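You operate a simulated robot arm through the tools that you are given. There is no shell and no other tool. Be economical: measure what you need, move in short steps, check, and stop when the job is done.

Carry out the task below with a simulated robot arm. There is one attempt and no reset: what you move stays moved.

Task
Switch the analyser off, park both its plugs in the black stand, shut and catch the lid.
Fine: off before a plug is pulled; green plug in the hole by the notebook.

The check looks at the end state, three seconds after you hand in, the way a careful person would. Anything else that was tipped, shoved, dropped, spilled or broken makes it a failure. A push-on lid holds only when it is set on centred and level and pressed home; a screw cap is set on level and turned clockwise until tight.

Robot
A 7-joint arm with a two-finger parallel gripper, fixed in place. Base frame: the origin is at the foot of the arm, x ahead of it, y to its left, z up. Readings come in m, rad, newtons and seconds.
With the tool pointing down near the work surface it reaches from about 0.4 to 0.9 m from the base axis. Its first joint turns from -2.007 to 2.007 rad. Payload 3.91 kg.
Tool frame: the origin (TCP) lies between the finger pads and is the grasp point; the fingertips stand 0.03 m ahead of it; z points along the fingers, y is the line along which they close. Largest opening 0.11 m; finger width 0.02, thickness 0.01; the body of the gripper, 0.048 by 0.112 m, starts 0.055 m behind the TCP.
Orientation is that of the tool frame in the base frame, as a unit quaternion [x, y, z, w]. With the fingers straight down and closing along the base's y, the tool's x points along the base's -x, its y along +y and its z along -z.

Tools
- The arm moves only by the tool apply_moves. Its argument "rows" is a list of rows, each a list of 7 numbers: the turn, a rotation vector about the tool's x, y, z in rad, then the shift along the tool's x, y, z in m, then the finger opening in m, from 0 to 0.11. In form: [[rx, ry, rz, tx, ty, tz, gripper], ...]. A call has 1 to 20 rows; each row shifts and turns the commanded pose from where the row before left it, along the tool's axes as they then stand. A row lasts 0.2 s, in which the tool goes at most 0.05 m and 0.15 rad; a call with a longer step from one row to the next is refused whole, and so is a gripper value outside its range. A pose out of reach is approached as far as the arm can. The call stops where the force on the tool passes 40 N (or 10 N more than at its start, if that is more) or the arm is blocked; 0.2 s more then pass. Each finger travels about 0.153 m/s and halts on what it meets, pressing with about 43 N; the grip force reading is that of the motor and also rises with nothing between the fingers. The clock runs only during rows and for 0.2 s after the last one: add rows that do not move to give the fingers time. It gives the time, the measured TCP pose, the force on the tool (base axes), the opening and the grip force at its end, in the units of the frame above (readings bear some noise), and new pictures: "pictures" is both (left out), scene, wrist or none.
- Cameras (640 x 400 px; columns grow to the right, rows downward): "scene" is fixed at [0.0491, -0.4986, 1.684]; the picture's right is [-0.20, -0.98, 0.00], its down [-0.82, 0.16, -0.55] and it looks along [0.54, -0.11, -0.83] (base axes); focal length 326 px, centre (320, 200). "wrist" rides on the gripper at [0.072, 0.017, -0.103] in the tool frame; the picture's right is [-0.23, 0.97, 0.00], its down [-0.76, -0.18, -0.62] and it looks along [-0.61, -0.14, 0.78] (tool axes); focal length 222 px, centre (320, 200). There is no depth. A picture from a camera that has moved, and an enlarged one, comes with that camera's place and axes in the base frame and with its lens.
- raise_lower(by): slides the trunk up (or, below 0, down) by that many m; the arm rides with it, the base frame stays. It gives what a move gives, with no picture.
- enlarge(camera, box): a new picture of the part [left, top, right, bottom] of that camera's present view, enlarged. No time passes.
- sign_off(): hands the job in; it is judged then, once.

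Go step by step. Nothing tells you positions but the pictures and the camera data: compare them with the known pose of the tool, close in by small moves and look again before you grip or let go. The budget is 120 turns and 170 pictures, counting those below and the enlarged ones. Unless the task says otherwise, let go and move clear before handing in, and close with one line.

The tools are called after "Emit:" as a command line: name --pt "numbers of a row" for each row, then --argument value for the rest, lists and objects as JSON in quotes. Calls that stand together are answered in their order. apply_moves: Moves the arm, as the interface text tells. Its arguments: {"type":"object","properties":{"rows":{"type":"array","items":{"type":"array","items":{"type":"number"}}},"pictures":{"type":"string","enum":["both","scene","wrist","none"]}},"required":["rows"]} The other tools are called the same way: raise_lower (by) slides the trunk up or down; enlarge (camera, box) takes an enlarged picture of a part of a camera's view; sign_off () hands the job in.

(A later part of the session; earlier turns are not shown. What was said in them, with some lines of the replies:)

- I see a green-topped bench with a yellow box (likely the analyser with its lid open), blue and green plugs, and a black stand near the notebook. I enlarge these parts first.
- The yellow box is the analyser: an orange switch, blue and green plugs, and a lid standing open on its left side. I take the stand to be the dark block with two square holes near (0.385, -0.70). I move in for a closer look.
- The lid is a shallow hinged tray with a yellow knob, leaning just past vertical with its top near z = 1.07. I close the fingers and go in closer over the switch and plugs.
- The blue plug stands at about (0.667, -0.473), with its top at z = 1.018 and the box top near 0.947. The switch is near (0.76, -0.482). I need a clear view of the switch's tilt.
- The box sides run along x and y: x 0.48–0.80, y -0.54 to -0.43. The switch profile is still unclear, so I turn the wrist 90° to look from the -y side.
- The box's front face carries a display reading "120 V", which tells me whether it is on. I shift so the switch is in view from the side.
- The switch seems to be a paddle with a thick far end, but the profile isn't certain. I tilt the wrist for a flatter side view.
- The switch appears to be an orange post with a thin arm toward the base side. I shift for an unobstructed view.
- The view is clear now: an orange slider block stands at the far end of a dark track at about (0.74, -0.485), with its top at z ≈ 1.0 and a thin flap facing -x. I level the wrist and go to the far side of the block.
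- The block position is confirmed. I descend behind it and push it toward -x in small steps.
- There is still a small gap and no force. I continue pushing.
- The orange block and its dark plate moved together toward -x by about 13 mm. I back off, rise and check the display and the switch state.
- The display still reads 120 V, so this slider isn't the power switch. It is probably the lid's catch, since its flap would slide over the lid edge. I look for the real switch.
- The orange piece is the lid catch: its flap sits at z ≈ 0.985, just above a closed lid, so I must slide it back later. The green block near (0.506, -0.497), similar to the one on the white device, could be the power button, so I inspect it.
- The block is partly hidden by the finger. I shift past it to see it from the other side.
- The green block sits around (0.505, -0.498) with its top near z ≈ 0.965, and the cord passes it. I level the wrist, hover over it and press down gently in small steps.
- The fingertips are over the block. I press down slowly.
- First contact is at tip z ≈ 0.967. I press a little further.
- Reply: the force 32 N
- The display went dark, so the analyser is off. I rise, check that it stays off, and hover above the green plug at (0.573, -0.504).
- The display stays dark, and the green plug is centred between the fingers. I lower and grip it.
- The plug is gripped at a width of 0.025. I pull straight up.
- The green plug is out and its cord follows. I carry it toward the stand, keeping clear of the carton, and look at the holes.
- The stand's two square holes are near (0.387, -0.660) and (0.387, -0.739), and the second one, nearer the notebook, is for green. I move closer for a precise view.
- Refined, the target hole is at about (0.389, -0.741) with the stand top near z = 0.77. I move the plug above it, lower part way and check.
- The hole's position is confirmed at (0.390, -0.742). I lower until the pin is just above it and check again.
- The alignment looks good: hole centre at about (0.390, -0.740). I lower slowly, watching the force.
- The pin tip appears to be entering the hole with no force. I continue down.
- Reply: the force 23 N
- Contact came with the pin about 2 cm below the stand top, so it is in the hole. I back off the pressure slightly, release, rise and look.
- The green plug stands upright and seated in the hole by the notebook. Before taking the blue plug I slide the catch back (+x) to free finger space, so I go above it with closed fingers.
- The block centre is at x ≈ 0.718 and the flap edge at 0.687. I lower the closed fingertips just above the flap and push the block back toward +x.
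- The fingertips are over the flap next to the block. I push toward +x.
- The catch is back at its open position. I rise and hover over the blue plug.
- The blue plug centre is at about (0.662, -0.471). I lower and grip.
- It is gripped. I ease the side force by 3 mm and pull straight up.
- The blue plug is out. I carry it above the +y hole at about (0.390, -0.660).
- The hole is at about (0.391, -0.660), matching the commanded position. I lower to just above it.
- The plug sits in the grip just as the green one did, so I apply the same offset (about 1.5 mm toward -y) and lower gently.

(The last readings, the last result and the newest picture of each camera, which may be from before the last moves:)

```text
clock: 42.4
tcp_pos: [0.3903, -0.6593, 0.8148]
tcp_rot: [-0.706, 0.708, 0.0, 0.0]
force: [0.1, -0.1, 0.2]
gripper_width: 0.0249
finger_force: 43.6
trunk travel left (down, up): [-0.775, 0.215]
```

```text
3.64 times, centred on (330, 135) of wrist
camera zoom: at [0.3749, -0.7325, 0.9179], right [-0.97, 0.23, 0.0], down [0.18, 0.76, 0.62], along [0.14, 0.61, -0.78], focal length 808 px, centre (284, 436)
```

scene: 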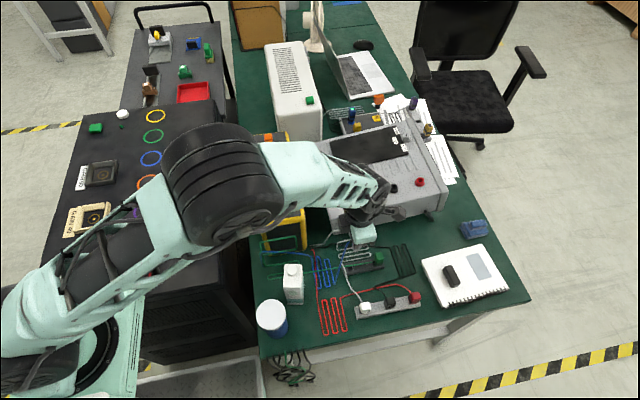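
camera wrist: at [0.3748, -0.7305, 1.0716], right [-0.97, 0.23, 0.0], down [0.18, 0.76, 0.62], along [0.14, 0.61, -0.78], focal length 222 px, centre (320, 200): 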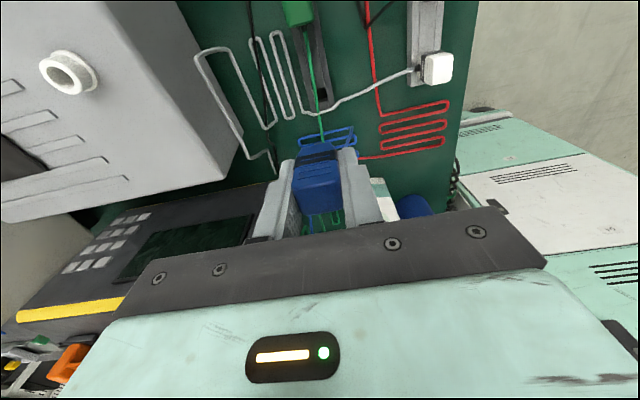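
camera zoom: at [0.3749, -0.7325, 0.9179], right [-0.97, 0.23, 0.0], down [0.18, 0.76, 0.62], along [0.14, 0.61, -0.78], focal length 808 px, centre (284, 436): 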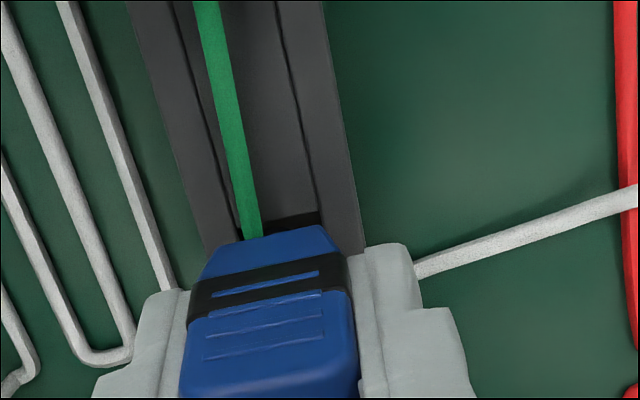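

Still no force, with the hole under the pin. I continue down to contact.

Emit:
apply_moves --pt "0 0 0 0 0 0.004 0" --pt "0 0 0 0 0 0.003 0" --pt "0 0 0 0 0 0.003 0" --pt "0 0 0 0 0 0.002 0" --pt "0 0 0 0 0 0.002 0" --pictures "none"

Emit:
enlarge --camera "wrist" --box '[270, 80, 390, 190]'

```text
clock: 43.6
tcp_pos: [0.3899, -0.6594, 0.8025]
tcp_rot: [-0.706, 0.708, 0.0, -0.001]
force: [0.3, 2.1, 4.9]
gripper_width: 0.0249
finger_force: 43.1
trunk travel left (down, up): [-0.775, 0.215]
```

```text
3.64 times, centred on (330, 135) of wrist
camera zoom: at [0.3743, -0.7324, 0.9052], right [-0.97, 0.23, 0.0], down [0.18, 0.76, 0.62], along [0.14, 0.61, -0.78], focal length 808 px, centre (284, 436)
```

zoom: 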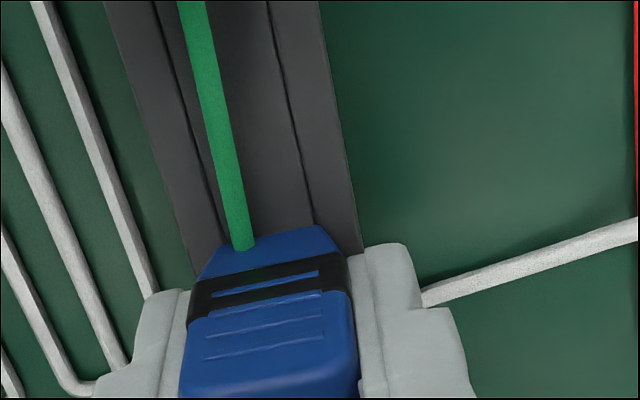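

It makes contact at the same depth as the green plug. I press slightly, release and rise.

Emit:
apply_moves --pt "0 0 0 0 0 0.002 0" --pt "0 0 0 0 0 -0.001 0" --pt "0 0 0 0 0 0 0.03" --pt "0 0 0 0 0 0 0.05" --pt "0 0 0 0 0 -0.02 0.06" --pt "0 0 0 0 0 -0.04 0.06" --pt "0 0 0 0 0 -0.04 0.06" --pt "0 0 0 -0.02 0 -0.04 0.06"

Emit:
enlarge --camera "scene" --box '[330, 225, 410, 285]'

Emit:
enlarge --camera "wrist" --box '[240, 20, 400, 180]'

```text
clock: 45.4
tcp_pos: [0.3912, -0.64, 0.94]
tcp_rot: [-0.707, 0.707, 0.0, 0.0]
force: [0.6, 0.4, -0.3]
gripper_width: 0.0601
finger_force: 0.0
trunk travel left (down, up): [-0.775, 0.215]
camera wrist: at [0.3744, -0.713, 1.0437], right [-0.97, 0.23, 0.0], down [0.18, 0.76, 0.62], along [0.14, 0.61, -0.78], focal length 222 px, centre (320, 200)
```

scene: 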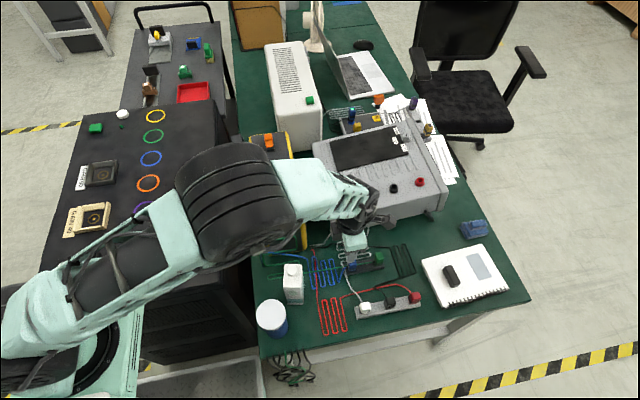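
wrist: 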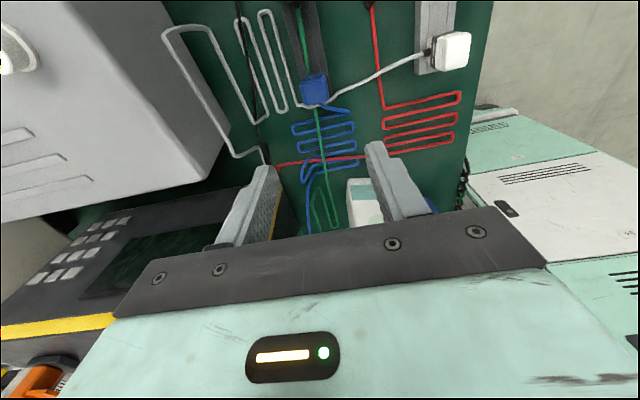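

```text
6.67 times, centred on (370, 255) of scene
camera zoom: at [0.0491, -0.4986, 1.684], right [-0.2, -0.98, 0.0], down [-0.82, 0.16, -0.55], along [0.54, -0.11, -0.83], focal length 2177 px, centre (-13, -167)
```

zoom: 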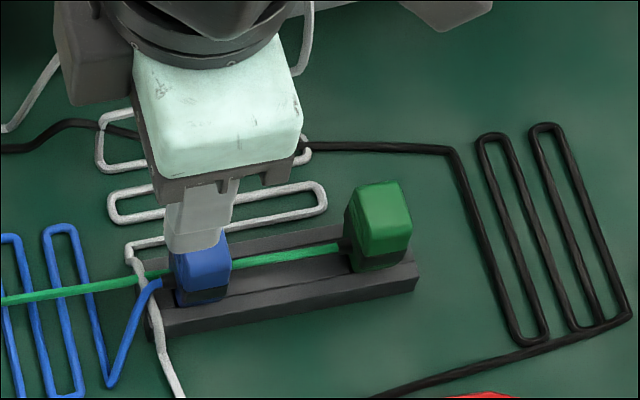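

```text
2.50 times, centred on (320, 100) of wrist
camera zoom: at [0.3744, -0.713, 1.0437], right [-0.97, 0.23, 0.0], down [0.18, 0.76, 0.62], along [0.14, 0.61, -0.78], focal length 555 px, centre (320, 450)
```

zoom: 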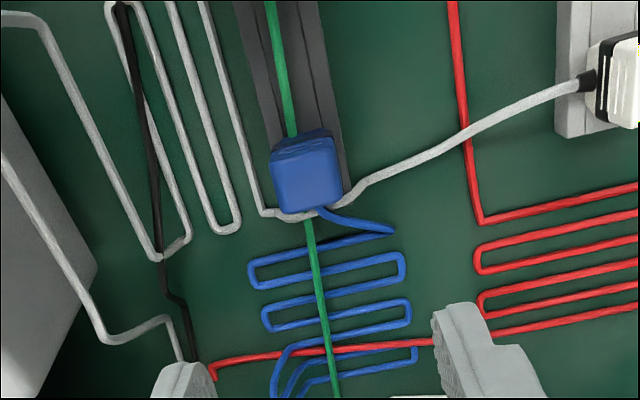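

Both plugs are upright in the stand. Now I go over to the outer (+y) side of the open lid, passing above it, and look before descending.

Emit:
apply_moves --pt "0 0 0 0 0 -0.045 0.03" --pt "0 0 0 0 0 -0.045 0.0" --pt "0 0 0 0 0 -0.045 0.0" --pt "0 0 0 0 0 -0.045 0.0" --pt "0 0 0 0 0 -0.04 0.0" --pt "0 0 0 -0.035 -0.0188 0 0" --pt "0 0 0 -0.035 -0.0188 0 0" --pt "0 0 0 -0.035 -0.0188 0 0" --pt "0 0 0 -0.035 -0.0188 0 0" --pt "0 0 0 -0.035 -0.0188 0 0" --pt "0 0 0 -0.035 -0.0188 0 0" --pt "0 0 0 -0.035 -0.0188 0 0" --pt "0 0 0 -0.035 -0.0188 0 0" --pt "0 0 0 -0.035 -0.0188 0 0"

Emit:
enlarge --camera "scene" --box '[200, 110, 330, 230]'

Emit:
enlarge --camera "wrist" --box '[200, 0, 440, 180]'

```text
clock: 48.4
tcp_pos: [0.56, -0.3219, 1.1594]
tcp_rot: [-0.706, 0.708, 0.0, 0.001]
force: [-0.8, -1.1, -0.1]
gripper_width: 0.0002
finger_force: 37.5
trunk travel left (down, up): [-0.775, 0.215]
camera wrist: at [0.5434, -0.397, 1.2628], right [-0.97, 0.23, 0.0], down [0.18, 0.76, 0.62], along [0.14, 0.61, -0.78], focal length 222 px, centre (320, 200)
```

scene: 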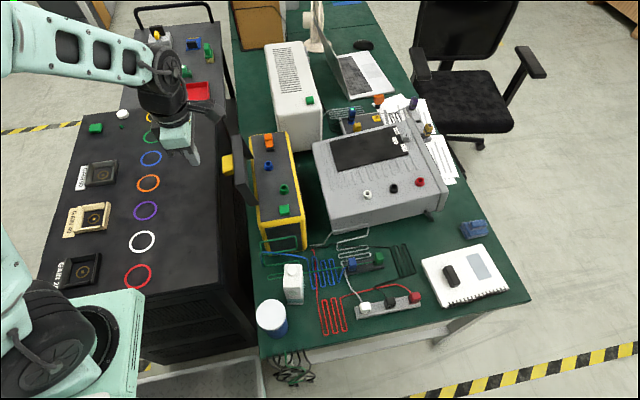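
wrist: 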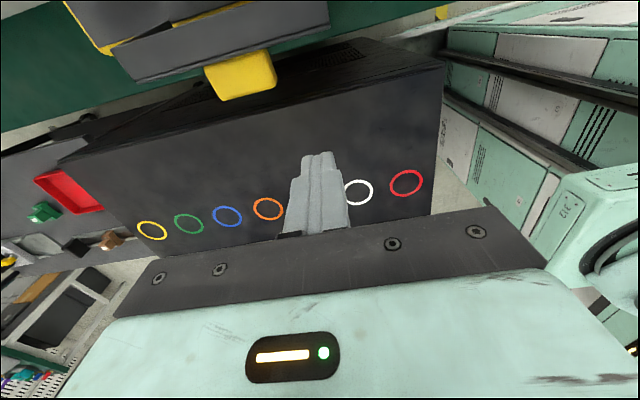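

```text
3.33 times, centred on (265, 170) of scene
camera zoom: at [0.0491, -0.4986, 1.684], right [-0.2, -0.98, 0.0], down [-0.82, 0.16, -0.55], along [0.54, -0.11, -0.83], focal length 1088 px, centre (503, 300)
```

zoom: 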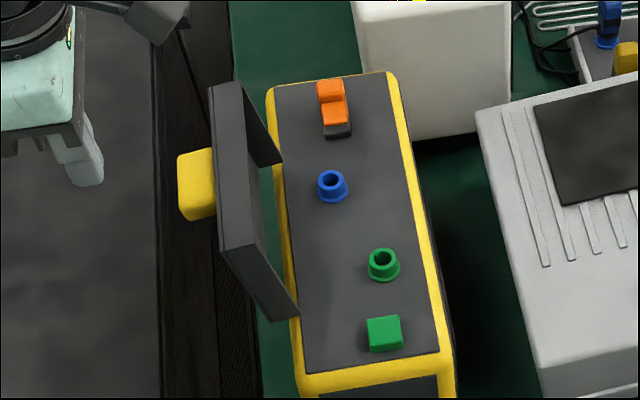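

```text
2.22 times, centred on (320, 90) of wrist
camera zoom: at [0.5434, -0.397, 1.2628], right [-0.97, 0.23, 0.0], down [0.18, 0.76, 0.62], along [0.14, 0.61, -0.78], focal length 494 px, centre (320, 444)
```

zoom: 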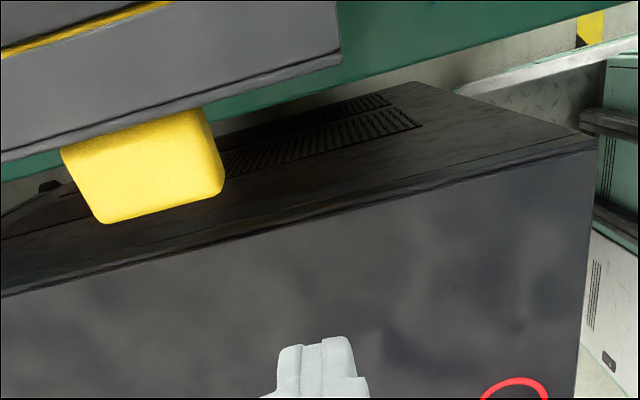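

The knob is at x ≈ 0.59–0.64, and the lid spans 0.537–0.69 with its outer face near y = -0.394 at the top. I descend outside it at x = 0.56 and push the lid over toward -y.

Emit:
apply_moves --pt "0 0 0 0 0 0.04 0" --pt "0 0 0 0 0 0.04 0" --pt "0 0 0 0.04 0 0 0" --pt "0 0 0 0.015 0 0 0" --pt "0 0 0 0.01 0 0 0" --pt "0 0 0 0.01 0 0 0" --pt "0 0 0 0.01 0 0 0"

Emit:
enlarge --camera "scene" --box '[200, 110, 330, 230]'

```text
clock: 50.0
tcp_pos: [0.5599, -0.4088, 1.0803]
tcp_rot: [-0.706, 0.708, 0.0, 0.001]
force: [-0.6, 1.1, -0.3]
gripper_width: 0.0002
finger_force: 37.3
trunk travel left (down, up): [-0.775, 0.215]
camera wrist: at [0.5436, -0.482, 1.183], right [-0.97, 0.23, 0.0], down [0.18, 0.76, 0.62], along [0.14, 0.61, -0.78], focal length 222 px, centre (320, 200)
```

scene: 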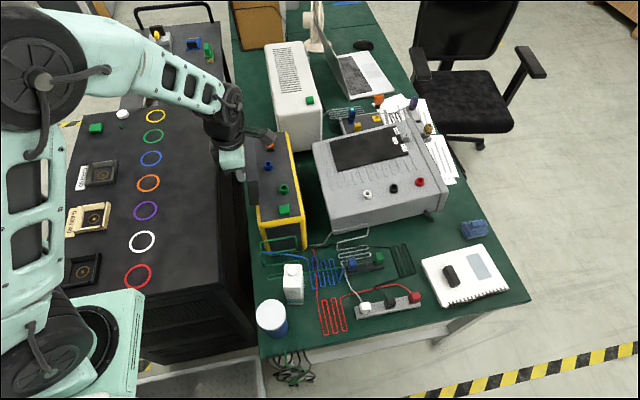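
wrist: 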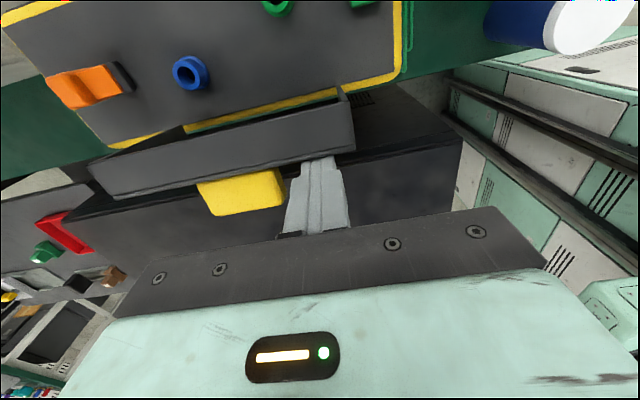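

```text
3.33 times, centred on (265, 170) of scene
camera zoom: at [0.0491, -0.4986, 1.684], right [-0.2, -0.98, 0.0], down [-0.82, 0.16, -0.55], along [0.54, -0.11, -0.83], focal length 1088 px, centre (503, 300)
```

zoom: 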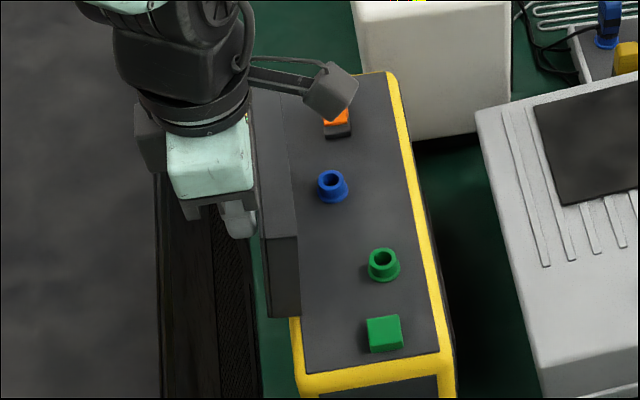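

The lid is moving and is now about vertical, with low force. I keep pushing toward -y.

Emit:
apply_moves --pt "0 0 0 0.01 0 0 0" --pt "0 0 0 0.01 0 0 0" --pt "0 0 0 0.01 0 0 0" --pt "0 0 0 0.01 0 0 0" --pt "0 0 0 0.01 0 0 0" --pt "0 0 0 0 0 0 0"

Emit:
enlarge --camera "scene" --box '[200, 110, 330, 230]'

```text
clock: 51.4
tcp_pos: [0.5606, -0.4591, 1.0808]
tcp_rot: [0.708, -0.707, -0.001, 0.001]
force: [0.0, -0.9, 0.7]
gripper_width: 0.0
finger_force: 37.7
trunk travel left (down, up): [-0.775, 0.215]
camera wrist: at [0.5438, -0.5323, 1.1833], right [-0.97, 0.23, 0.0], down [0.18, 0.76, 0.62], along [0.14, 0.61, -0.78], focal length 222 px, centre (320, 200)
```

scene: 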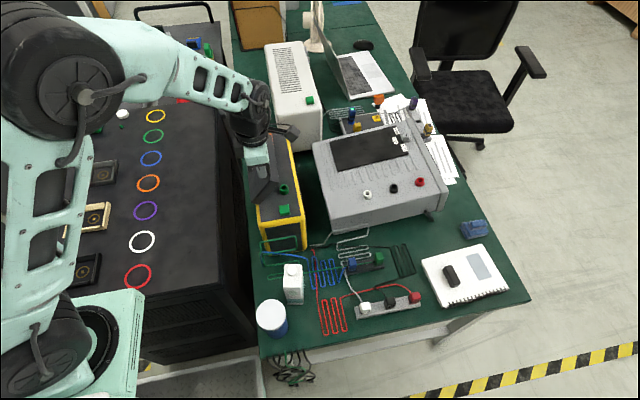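
wrist: 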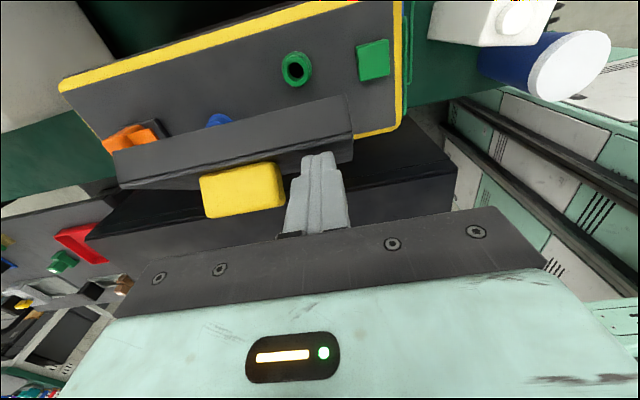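

```text
3.33 times, centred on (265, 170) of scene
camera zoom: at [0.0491, -0.4986, 1.684], right [-0.2, -0.98, 0.0], down [-0.82, 0.16, -0.55], along [0.54, -0.11, -0.83], focal length 1088 px, centre (503, 300)
```

zoom: 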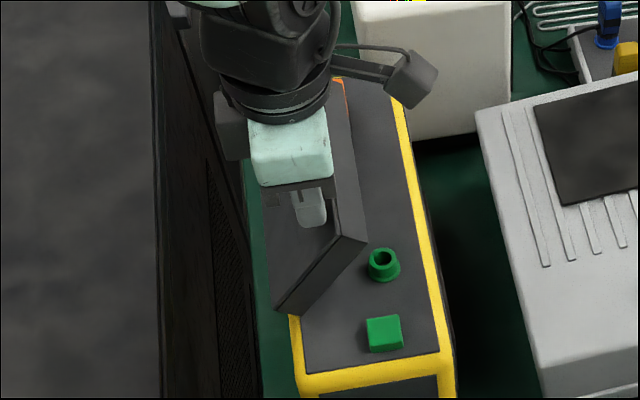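

The lid leans inward but isn't falling by itself yet. I follow an arc: further -y and down.

Emit:
apply_moves --pt "0 0 0 0.012 0 0.003 0" --pt "0 0 0 0.012 0 0.005 0" --pt "0 0 0 0.012 0 0.008 0" --pt "0 0 0 0.012 0 0.01 0" --pt "0 0 0 0.01 0 0.01 0" --pt "0 0 0 0 0 0 0"

Emit:
enlarge --camera "scene" --box '[200, 110, 330, 230]'

```text
clock: 52.8
tcp_pos: [0.5602, -0.5174, 1.0426]
tcp_rot: [-0.706, 0.708, 0.0, 0.0]
force: [1.0, -0.6, -0.2]
gripper_width: 0.0001
finger_force: 37.8
trunk travel left (down, up): [-0.775, 0.215]
camera wrist: at [0.544, -0.5909, 1.1463], right [-0.97, 0.23, 0.0], down [0.18, 0.76, 0.62], along [0.14, 0.61, -0.78], focal length 222 px, centre (320, 200)
```

scene: 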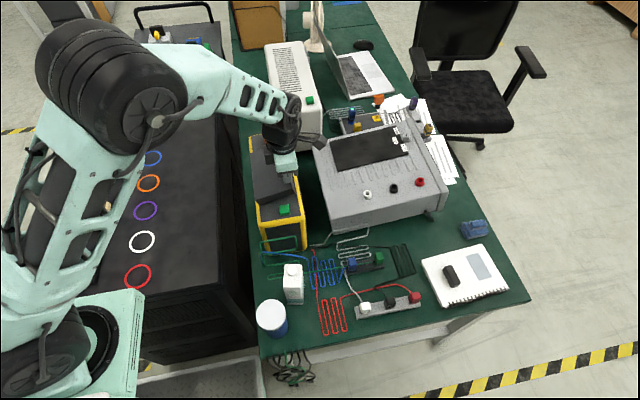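
wrist: 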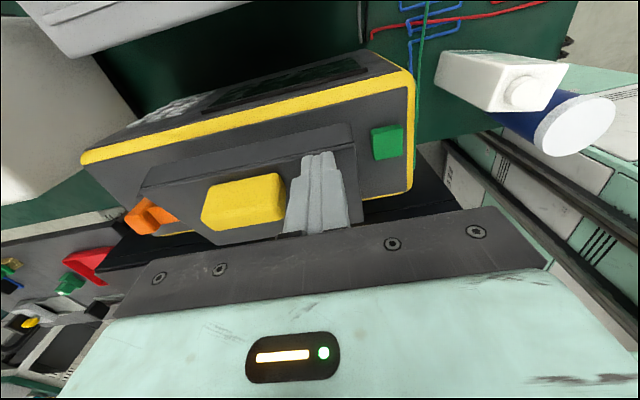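

```text
3.33 times, centred on (265, 170) of scene
camera zoom: at [0.0491, -0.4986, 1.684], right [-0.2, -0.98, 0.0], down [-0.82, 0.16, -0.55], along [0.54, -0.11, -0.83], focal length 1088 px, centre (503, 300)
```

zoom: 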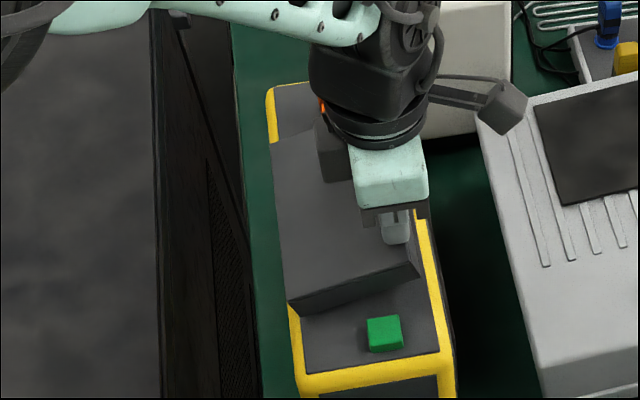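

The lid is nearly closed under the fingertips. I press it down in small steps.

Emit:
apply_moves --pt "0 0 0 0 0 0.008 0" --pt "0 0 0 0 0 0.006 0" --pt "0 0 0 0 0 0.005 0" --pt "0 0 0 0 0 0.004 0" --pt "0 0 0 0 0 0.004 0" --pt "0 0 0 0 0 0.003 0" --pt "0 0 0 0 0 0.003 0"

Emit:
enlarge --camera "scene" --box '[230, 110, 330, 210]'

```text
clock: 54.4
tcp_pos: [0.5597, -0.5178, 1.0137]
tcp_rot: [0.707, -0.707, 0.002, 0.001]
force: [-5.5, 4.0, 32.7]
gripper_width: 0.0
finger_force: 37.8
trunk travel left (down, up): [-0.775, 0.215]
camera wrist: at [0.5431, -0.5905, 1.1179], right [-0.97, 0.23, 0.0], down [0.18, 0.76, 0.62], along [0.14, 0.6, -0.78], focal length 222 px, centre (320, 200)
```

scene: 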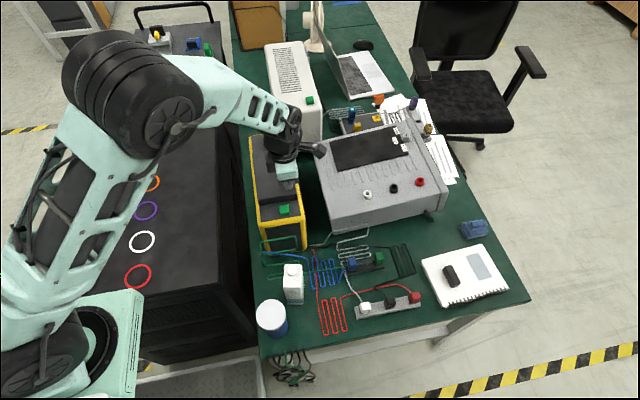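
wrist: 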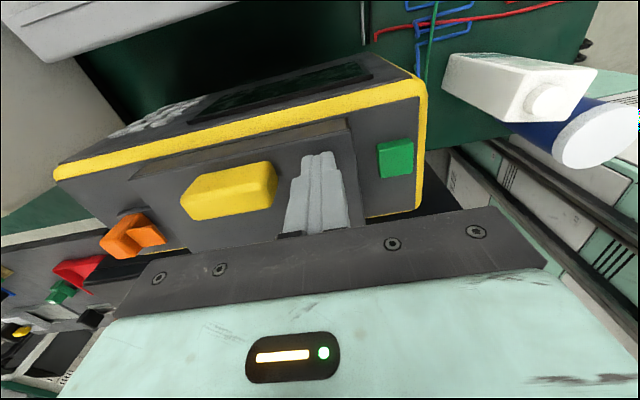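

```text
4.00 times, centred on (280, 160) of scene
camera zoom: at [0.0491, -0.4986, 1.684], right [-0.2, -0.98, 0.0], down [-0.82, 0.16, -0.55], along [0.54, -0.11, -0.83], focal length 1306 px, centre (480, 360)
```

zoom: 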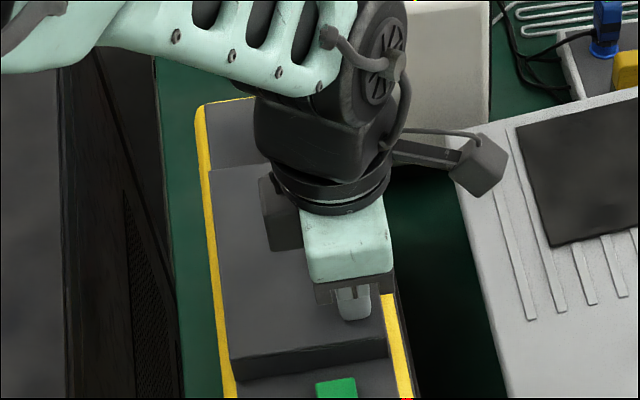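

The lid is shut (32 N at tip z 0.984). I rise and go around to the far side of the catch.

Emit:
apply_moves --pt "0 0 0 0 0 -0.04 0" --pt "0 0 0 0 0 -0.04 0" --pt "0 0 0 -0.005 -0.039 0 0" --pt "0 0 0 -0.005 -0.039 0 0" --pt "0 0 0 -0.005 -0.039 0 0" --pt "0 0 0 -0.005 -0.039 0 0" --pt "0 0 0 -0.005 -0.039 0 0" --pt "0 0 0 -0.005 -0.037 0 0" --pt "0 0 0 0 0 0 0"

Emit:
enlarge --camera "scene" --box '[235, 115, 325, 205]'

Emit:
enlarge --camera "wrist" --box '[270, 50, 470, 200]'

```text
clock: 56.4
tcp_pos: [0.7924, -0.4875, 1.0901]
tcp_rot: [-0.707, 0.708, 0.0, 0.0]
force: [0.7, 0.1, -0.9]
gripper_width: 0.0003
finger_force: 38.2
trunk travel left (down, up): [-0.775, 0.215]
camera wrist: at [0.7763, -0.5611, 1.1938], right [-0.97, 0.23, 0.0], down [0.18, 0.76, 0.62], along [0.14, 0.61, -0.78], focal length 222 px, centre (320, 200)
```

scene: 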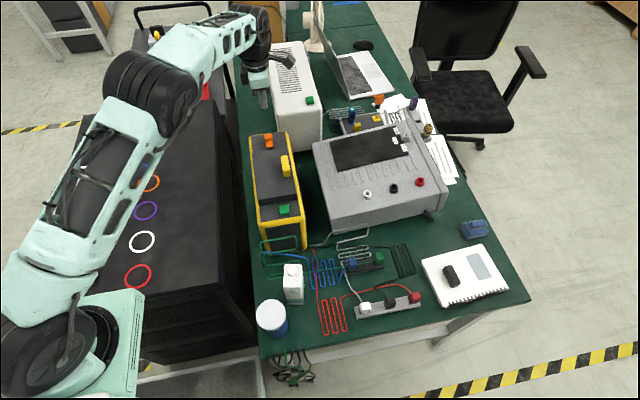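
wrist: 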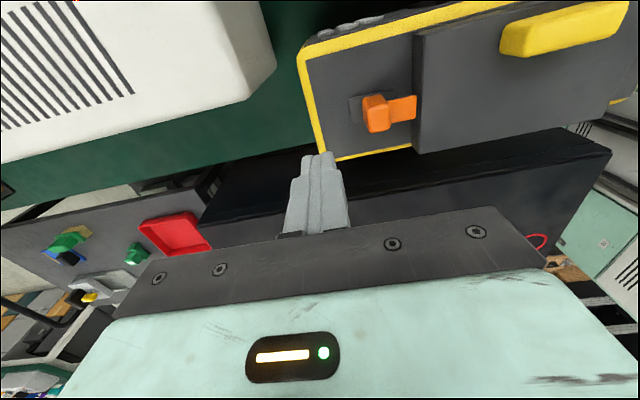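

```text
4.44 times, centred on (280, 160) of scene
camera zoom: at [0.0491, -0.4986, 1.684], right [-0.2, -0.98, 0.0], down [-0.82, 0.16, -0.55], along [0.54, -0.11, -0.83], focal length 1451 px, centre (498, 378)
```

zoom: 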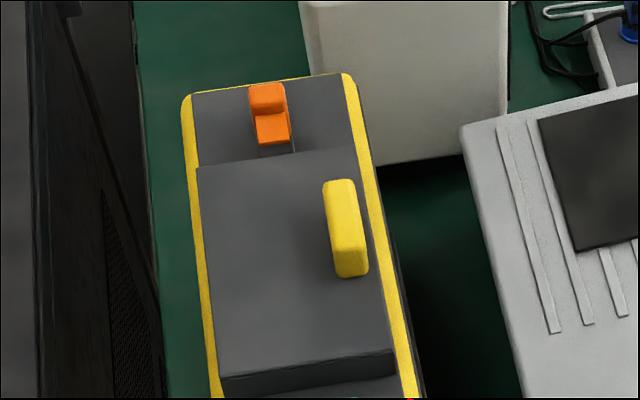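

```text
2.67 times, centred on (370, 125) of wrist
camera zoom: at [0.7763, -0.5611, 1.1938], right [-0.97, 0.23, 0.0], down [0.18, 0.76, 0.62], along [0.14, 0.61, -0.78], focal length 592 px, centre (187, 400)
```

zoom: 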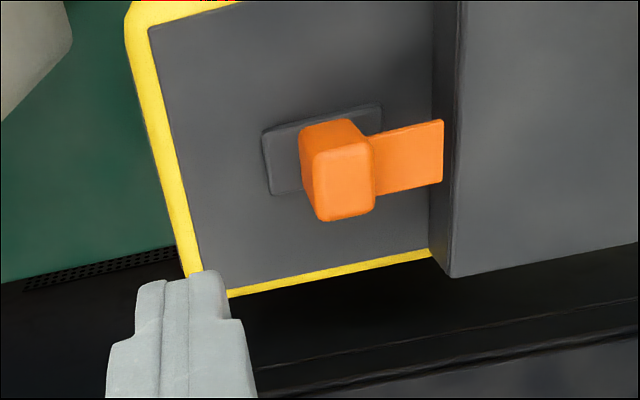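

The lid is flat and shut, with the catch flap just at its edge. I descend behind the catch and push it over the lid.

Emit:
apply_moves --pt "0 0 0 0 0.004 0.04 0" --pt "0 0 0 0 0.003 0.04 0" --pt "0 0 0 0 0 0.019 0" --pt "0 0 0 0 0.01 0 0" --pt "0 0 0 0 0.008 0 0" --pt "0 0 0 0 0.006 0 0" --pt "0 0 0 0 0.006 0 0" --pictures "none"

Emit:
enlarge --camera "scene" --box '[245, 115, 315, 175]'

Emit:
enlarge --camera "wrist" --box '[270, 80, 470, 230]'

```text
clock: 58.0
tcp_pos: [0.7543, -0.4868, 0.9918]
tcp_rot: [-0.707, 0.708, 0.0, -0.001]
force: [-0.5, 0.9, 0.2]
gripper_width: 0.0
finger_force: 37.5
trunk travel left (down, up): [-0.775, 0.215]
```

```text
6.67 times, centred on (280, 145) of scene
camera zoom: at [0.0491, -0.4986, 1.684], right [-0.2, -0.98, 0.0], down [-0.82, 0.16, -0.55], along [0.54, -0.11, -0.83], focal length 2177 px, centre (587, 567)
```

zoom: 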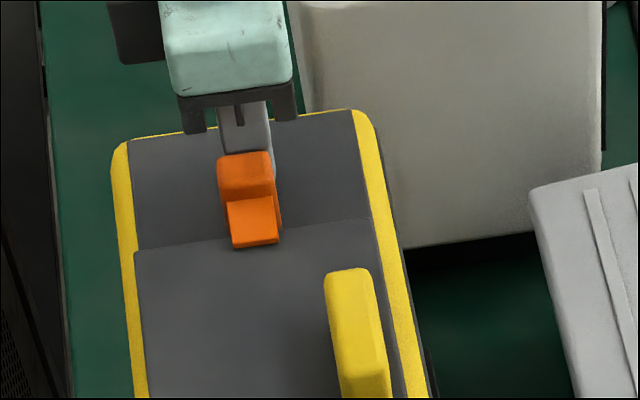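

```text
2.67 times, centred on (370, 155) of wrist
camera zoom: at [0.7388, -0.5608, 1.0947], right [-0.97, 0.23, 0.0], down [0.18, 0.76, 0.62], along [0.14, 0.61, -0.78], focal length 592 px, centre (187, 320)
```

zoom: 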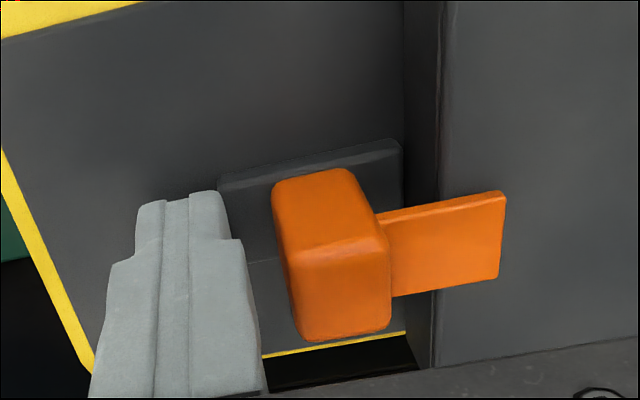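

The flap slides over the lid. I push on to its end stop.

Emit:
apply_moves --pt "0 0 0 0 0.004 0 0" --pt "0 0 0 0 0.004 0 0" --pt "0 0 0 0 0.003 0 0" --pt "0 0 0 0 0.003 0 0" --pictures "none"

Emit:
enlarge --camera "wrist" --box '[270, 80, 470, 230]'

```text
clock: 58.8
tcp_pos: [0.7515, -0.4868, 0.9922]
tcp_rot: [0.707, -0.707, 0.008, -0.005]
force: [17.1, -4.4, -10.7]
gripper_width: 0.0003
finger_force: 37.9
trunk travel left (down, up): [-0.775, 0.215]
stopped in row 3: the force on the tool passed its limit (the readings are from after the stop); the commanded pose is now the measured one
```

```text
2.67 times, centred on (370, 155) of wrist
camera zoom: at [0.7345, -0.5599, 1.0956], right [-0.97, 0.23, -0.02], down [0.17, 0.76, 0.62], along [0.15, 0.6, -0.78], focal length 592 px, centre (187, 320)
```

zoom: 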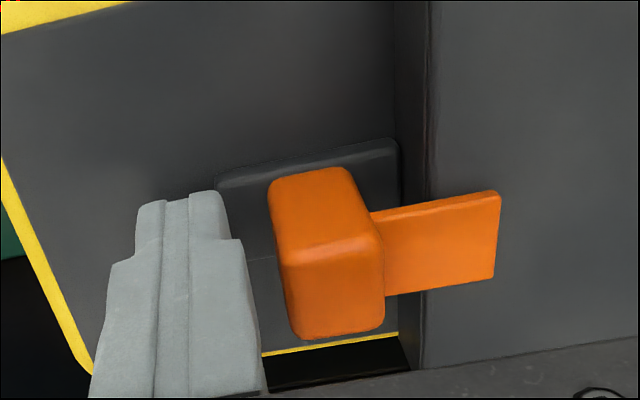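

The catch hit its end stop, the same travel as before. I back off, rise and check the final state.

Emit:
apply_moves --pt "0 0 0 0 -0.015 0 0" --pt "0 0 0 0 -0.005 -0.04 0" --pt "0 0 0 0 0 -0.045 0" --pt "0 0 0 0.01 0.02 -0.03 0" --pt "0 0 0 0.04 0.02 0 0" --pt "0 0 0 0.04 0.02 0 0" --pt "0 0 0 0.03 0.02 0 0"

Emit:
enlarge --camera "scene" --box '[245, 115, 315, 175]'

Emit:
enlarge --camera "wrist" --box '[200, 40, 480, 240]'

Emit:
enlarge --camera "scene" --box '[250, 220, 430, 340]'

```text
clock: 60.4
tcp_pos: [0.6884, -0.6047, 1.1092]
tcp_rot: [0.708, -0.707, 0.005, -0.003]
force: [-0.4, -0.6, 0.6]
gripper_width: 0.0001
finger_force: 37.2
trunk travel left (down, up): [-0.775, 0.215]
camera wrist: at [0.6712, -0.6774, 1.2124], right [-0.97, 0.22, -0.01], down [0.17, 0.76, 0.62], along [0.15, 0.6, -0.78], focal length 222 px, centre (320, 200)
```

scene: 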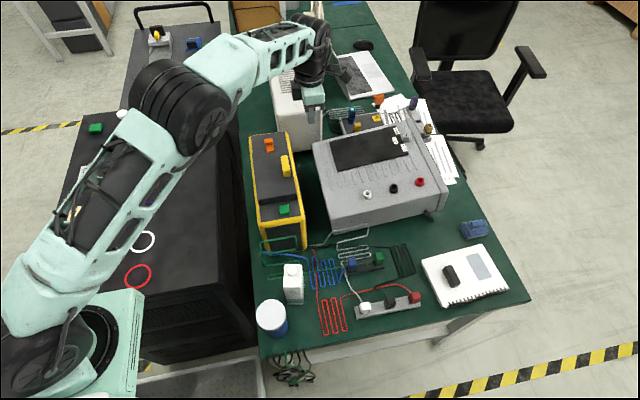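
wrist: 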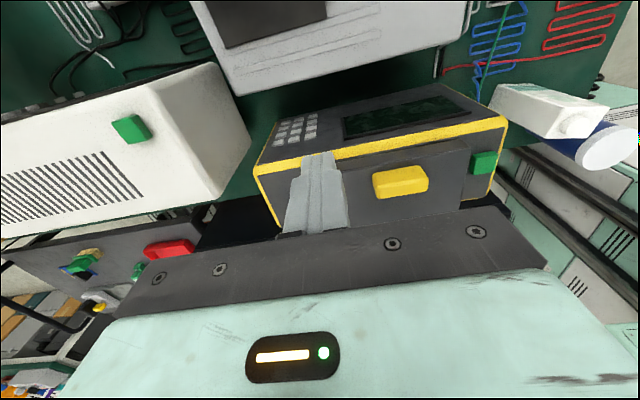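

```text
6.67 times, centred on (280, 145) of scene
camera zoom: at [0.0491, -0.4986, 1.684], right [-0.2, -0.98, 0.0], down [-0.82, 0.16, -0.55], along [0.54, -0.11, -0.83], focal length 2177 px, centre (587, 567)
```

zoom: 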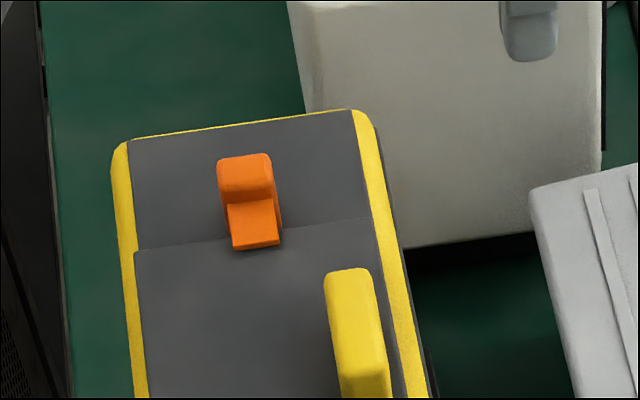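

```text
2.00 times, centred on (340, 140) of wrist
camera zoom: at [0.6712, -0.6774, 1.2124], right [-0.97, 0.22, -0.01], down [0.17, 0.76, 0.62], along [0.15, 0.6, -0.78], focal length 444 px, centre (280, 320)
```

zoom: 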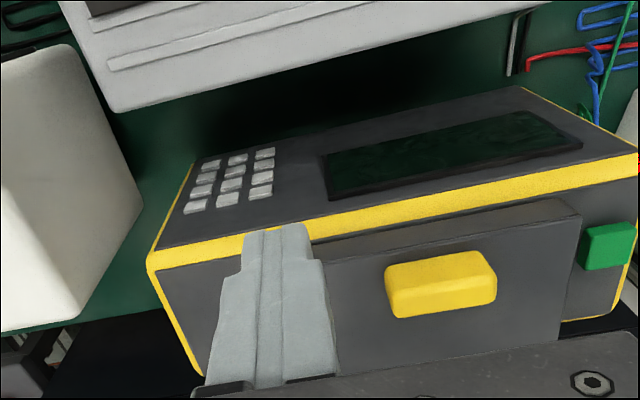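

```text
3.33 times, centred on (340, 280) of scene
camera zoom: at [0.0491, -0.4986, 1.684], right [-0.2, -0.98, 0.0], down [-0.82, 0.16, -0.55], along [0.54, -0.11, -0.83], focal length 1088 px, centre (253, -67)
```

zoom: 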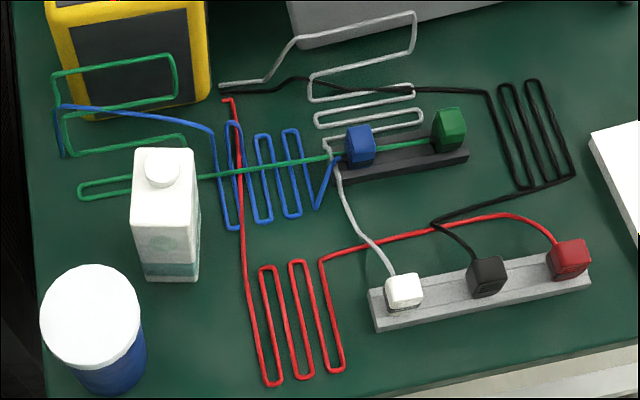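

Everything looks right. I take one last closer look at the catch against the lid edge.

Emit:
apply_moves --pt "0 -0.15 0 0 0.045 0 0" --pt "0 -0.15 0 0.02 0.03 0.02 0" --pt "0 0 0 0 0 0.02 0" --pictures "none"

Emit:
enlarge --camera "wrist" --box '[190, 100, 330, 230]'

```text
clock: 61.2
tcp_pos: [0.6132, -0.6166, 1.0654]
tcp_rot: [0.7, -0.698, -0.1, -0.109]
force: [0.2, 0.3, -0.5]
gripper_width: 0.0
finger_force: 37.5
trunk travel left (down, up): [-0.775, 0.215]
```

```text
3.08 times, centred on (260, 165) of wrist
camera zoom: at [0.596, -0.7175, 1.1429], right [-0.97, 0.22, 0.05], down [0.17, 0.55, 0.82], along [0.15, 0.81, -0.57], focal length 684 px, centre (505, 308)
```

zoom: 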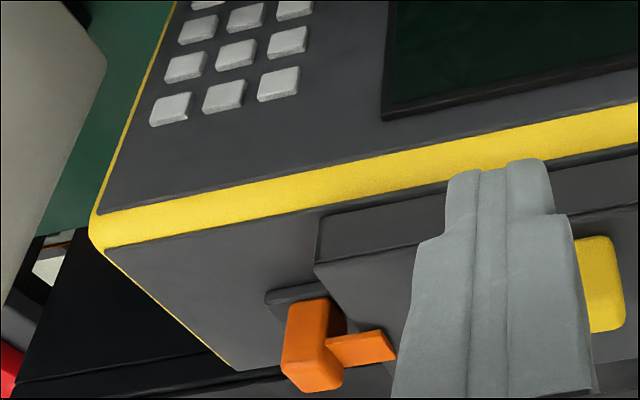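

The lid lies flat with the catch flap over its edge, the display is dark, both plugs are upright in the stand and the gripper is clear. I hand in.

Emit:
sign_off

```text
The job is handed in.
```

The analyser is off, the green plug is parked in the stand hole by the notebook with the blue plug in the other hole, and the lid is shut and caught. I first took the orange lid catch for the power switch and slid it. I put it back before pulling the blue plug, and both plugs were pulled only after the display went dark.
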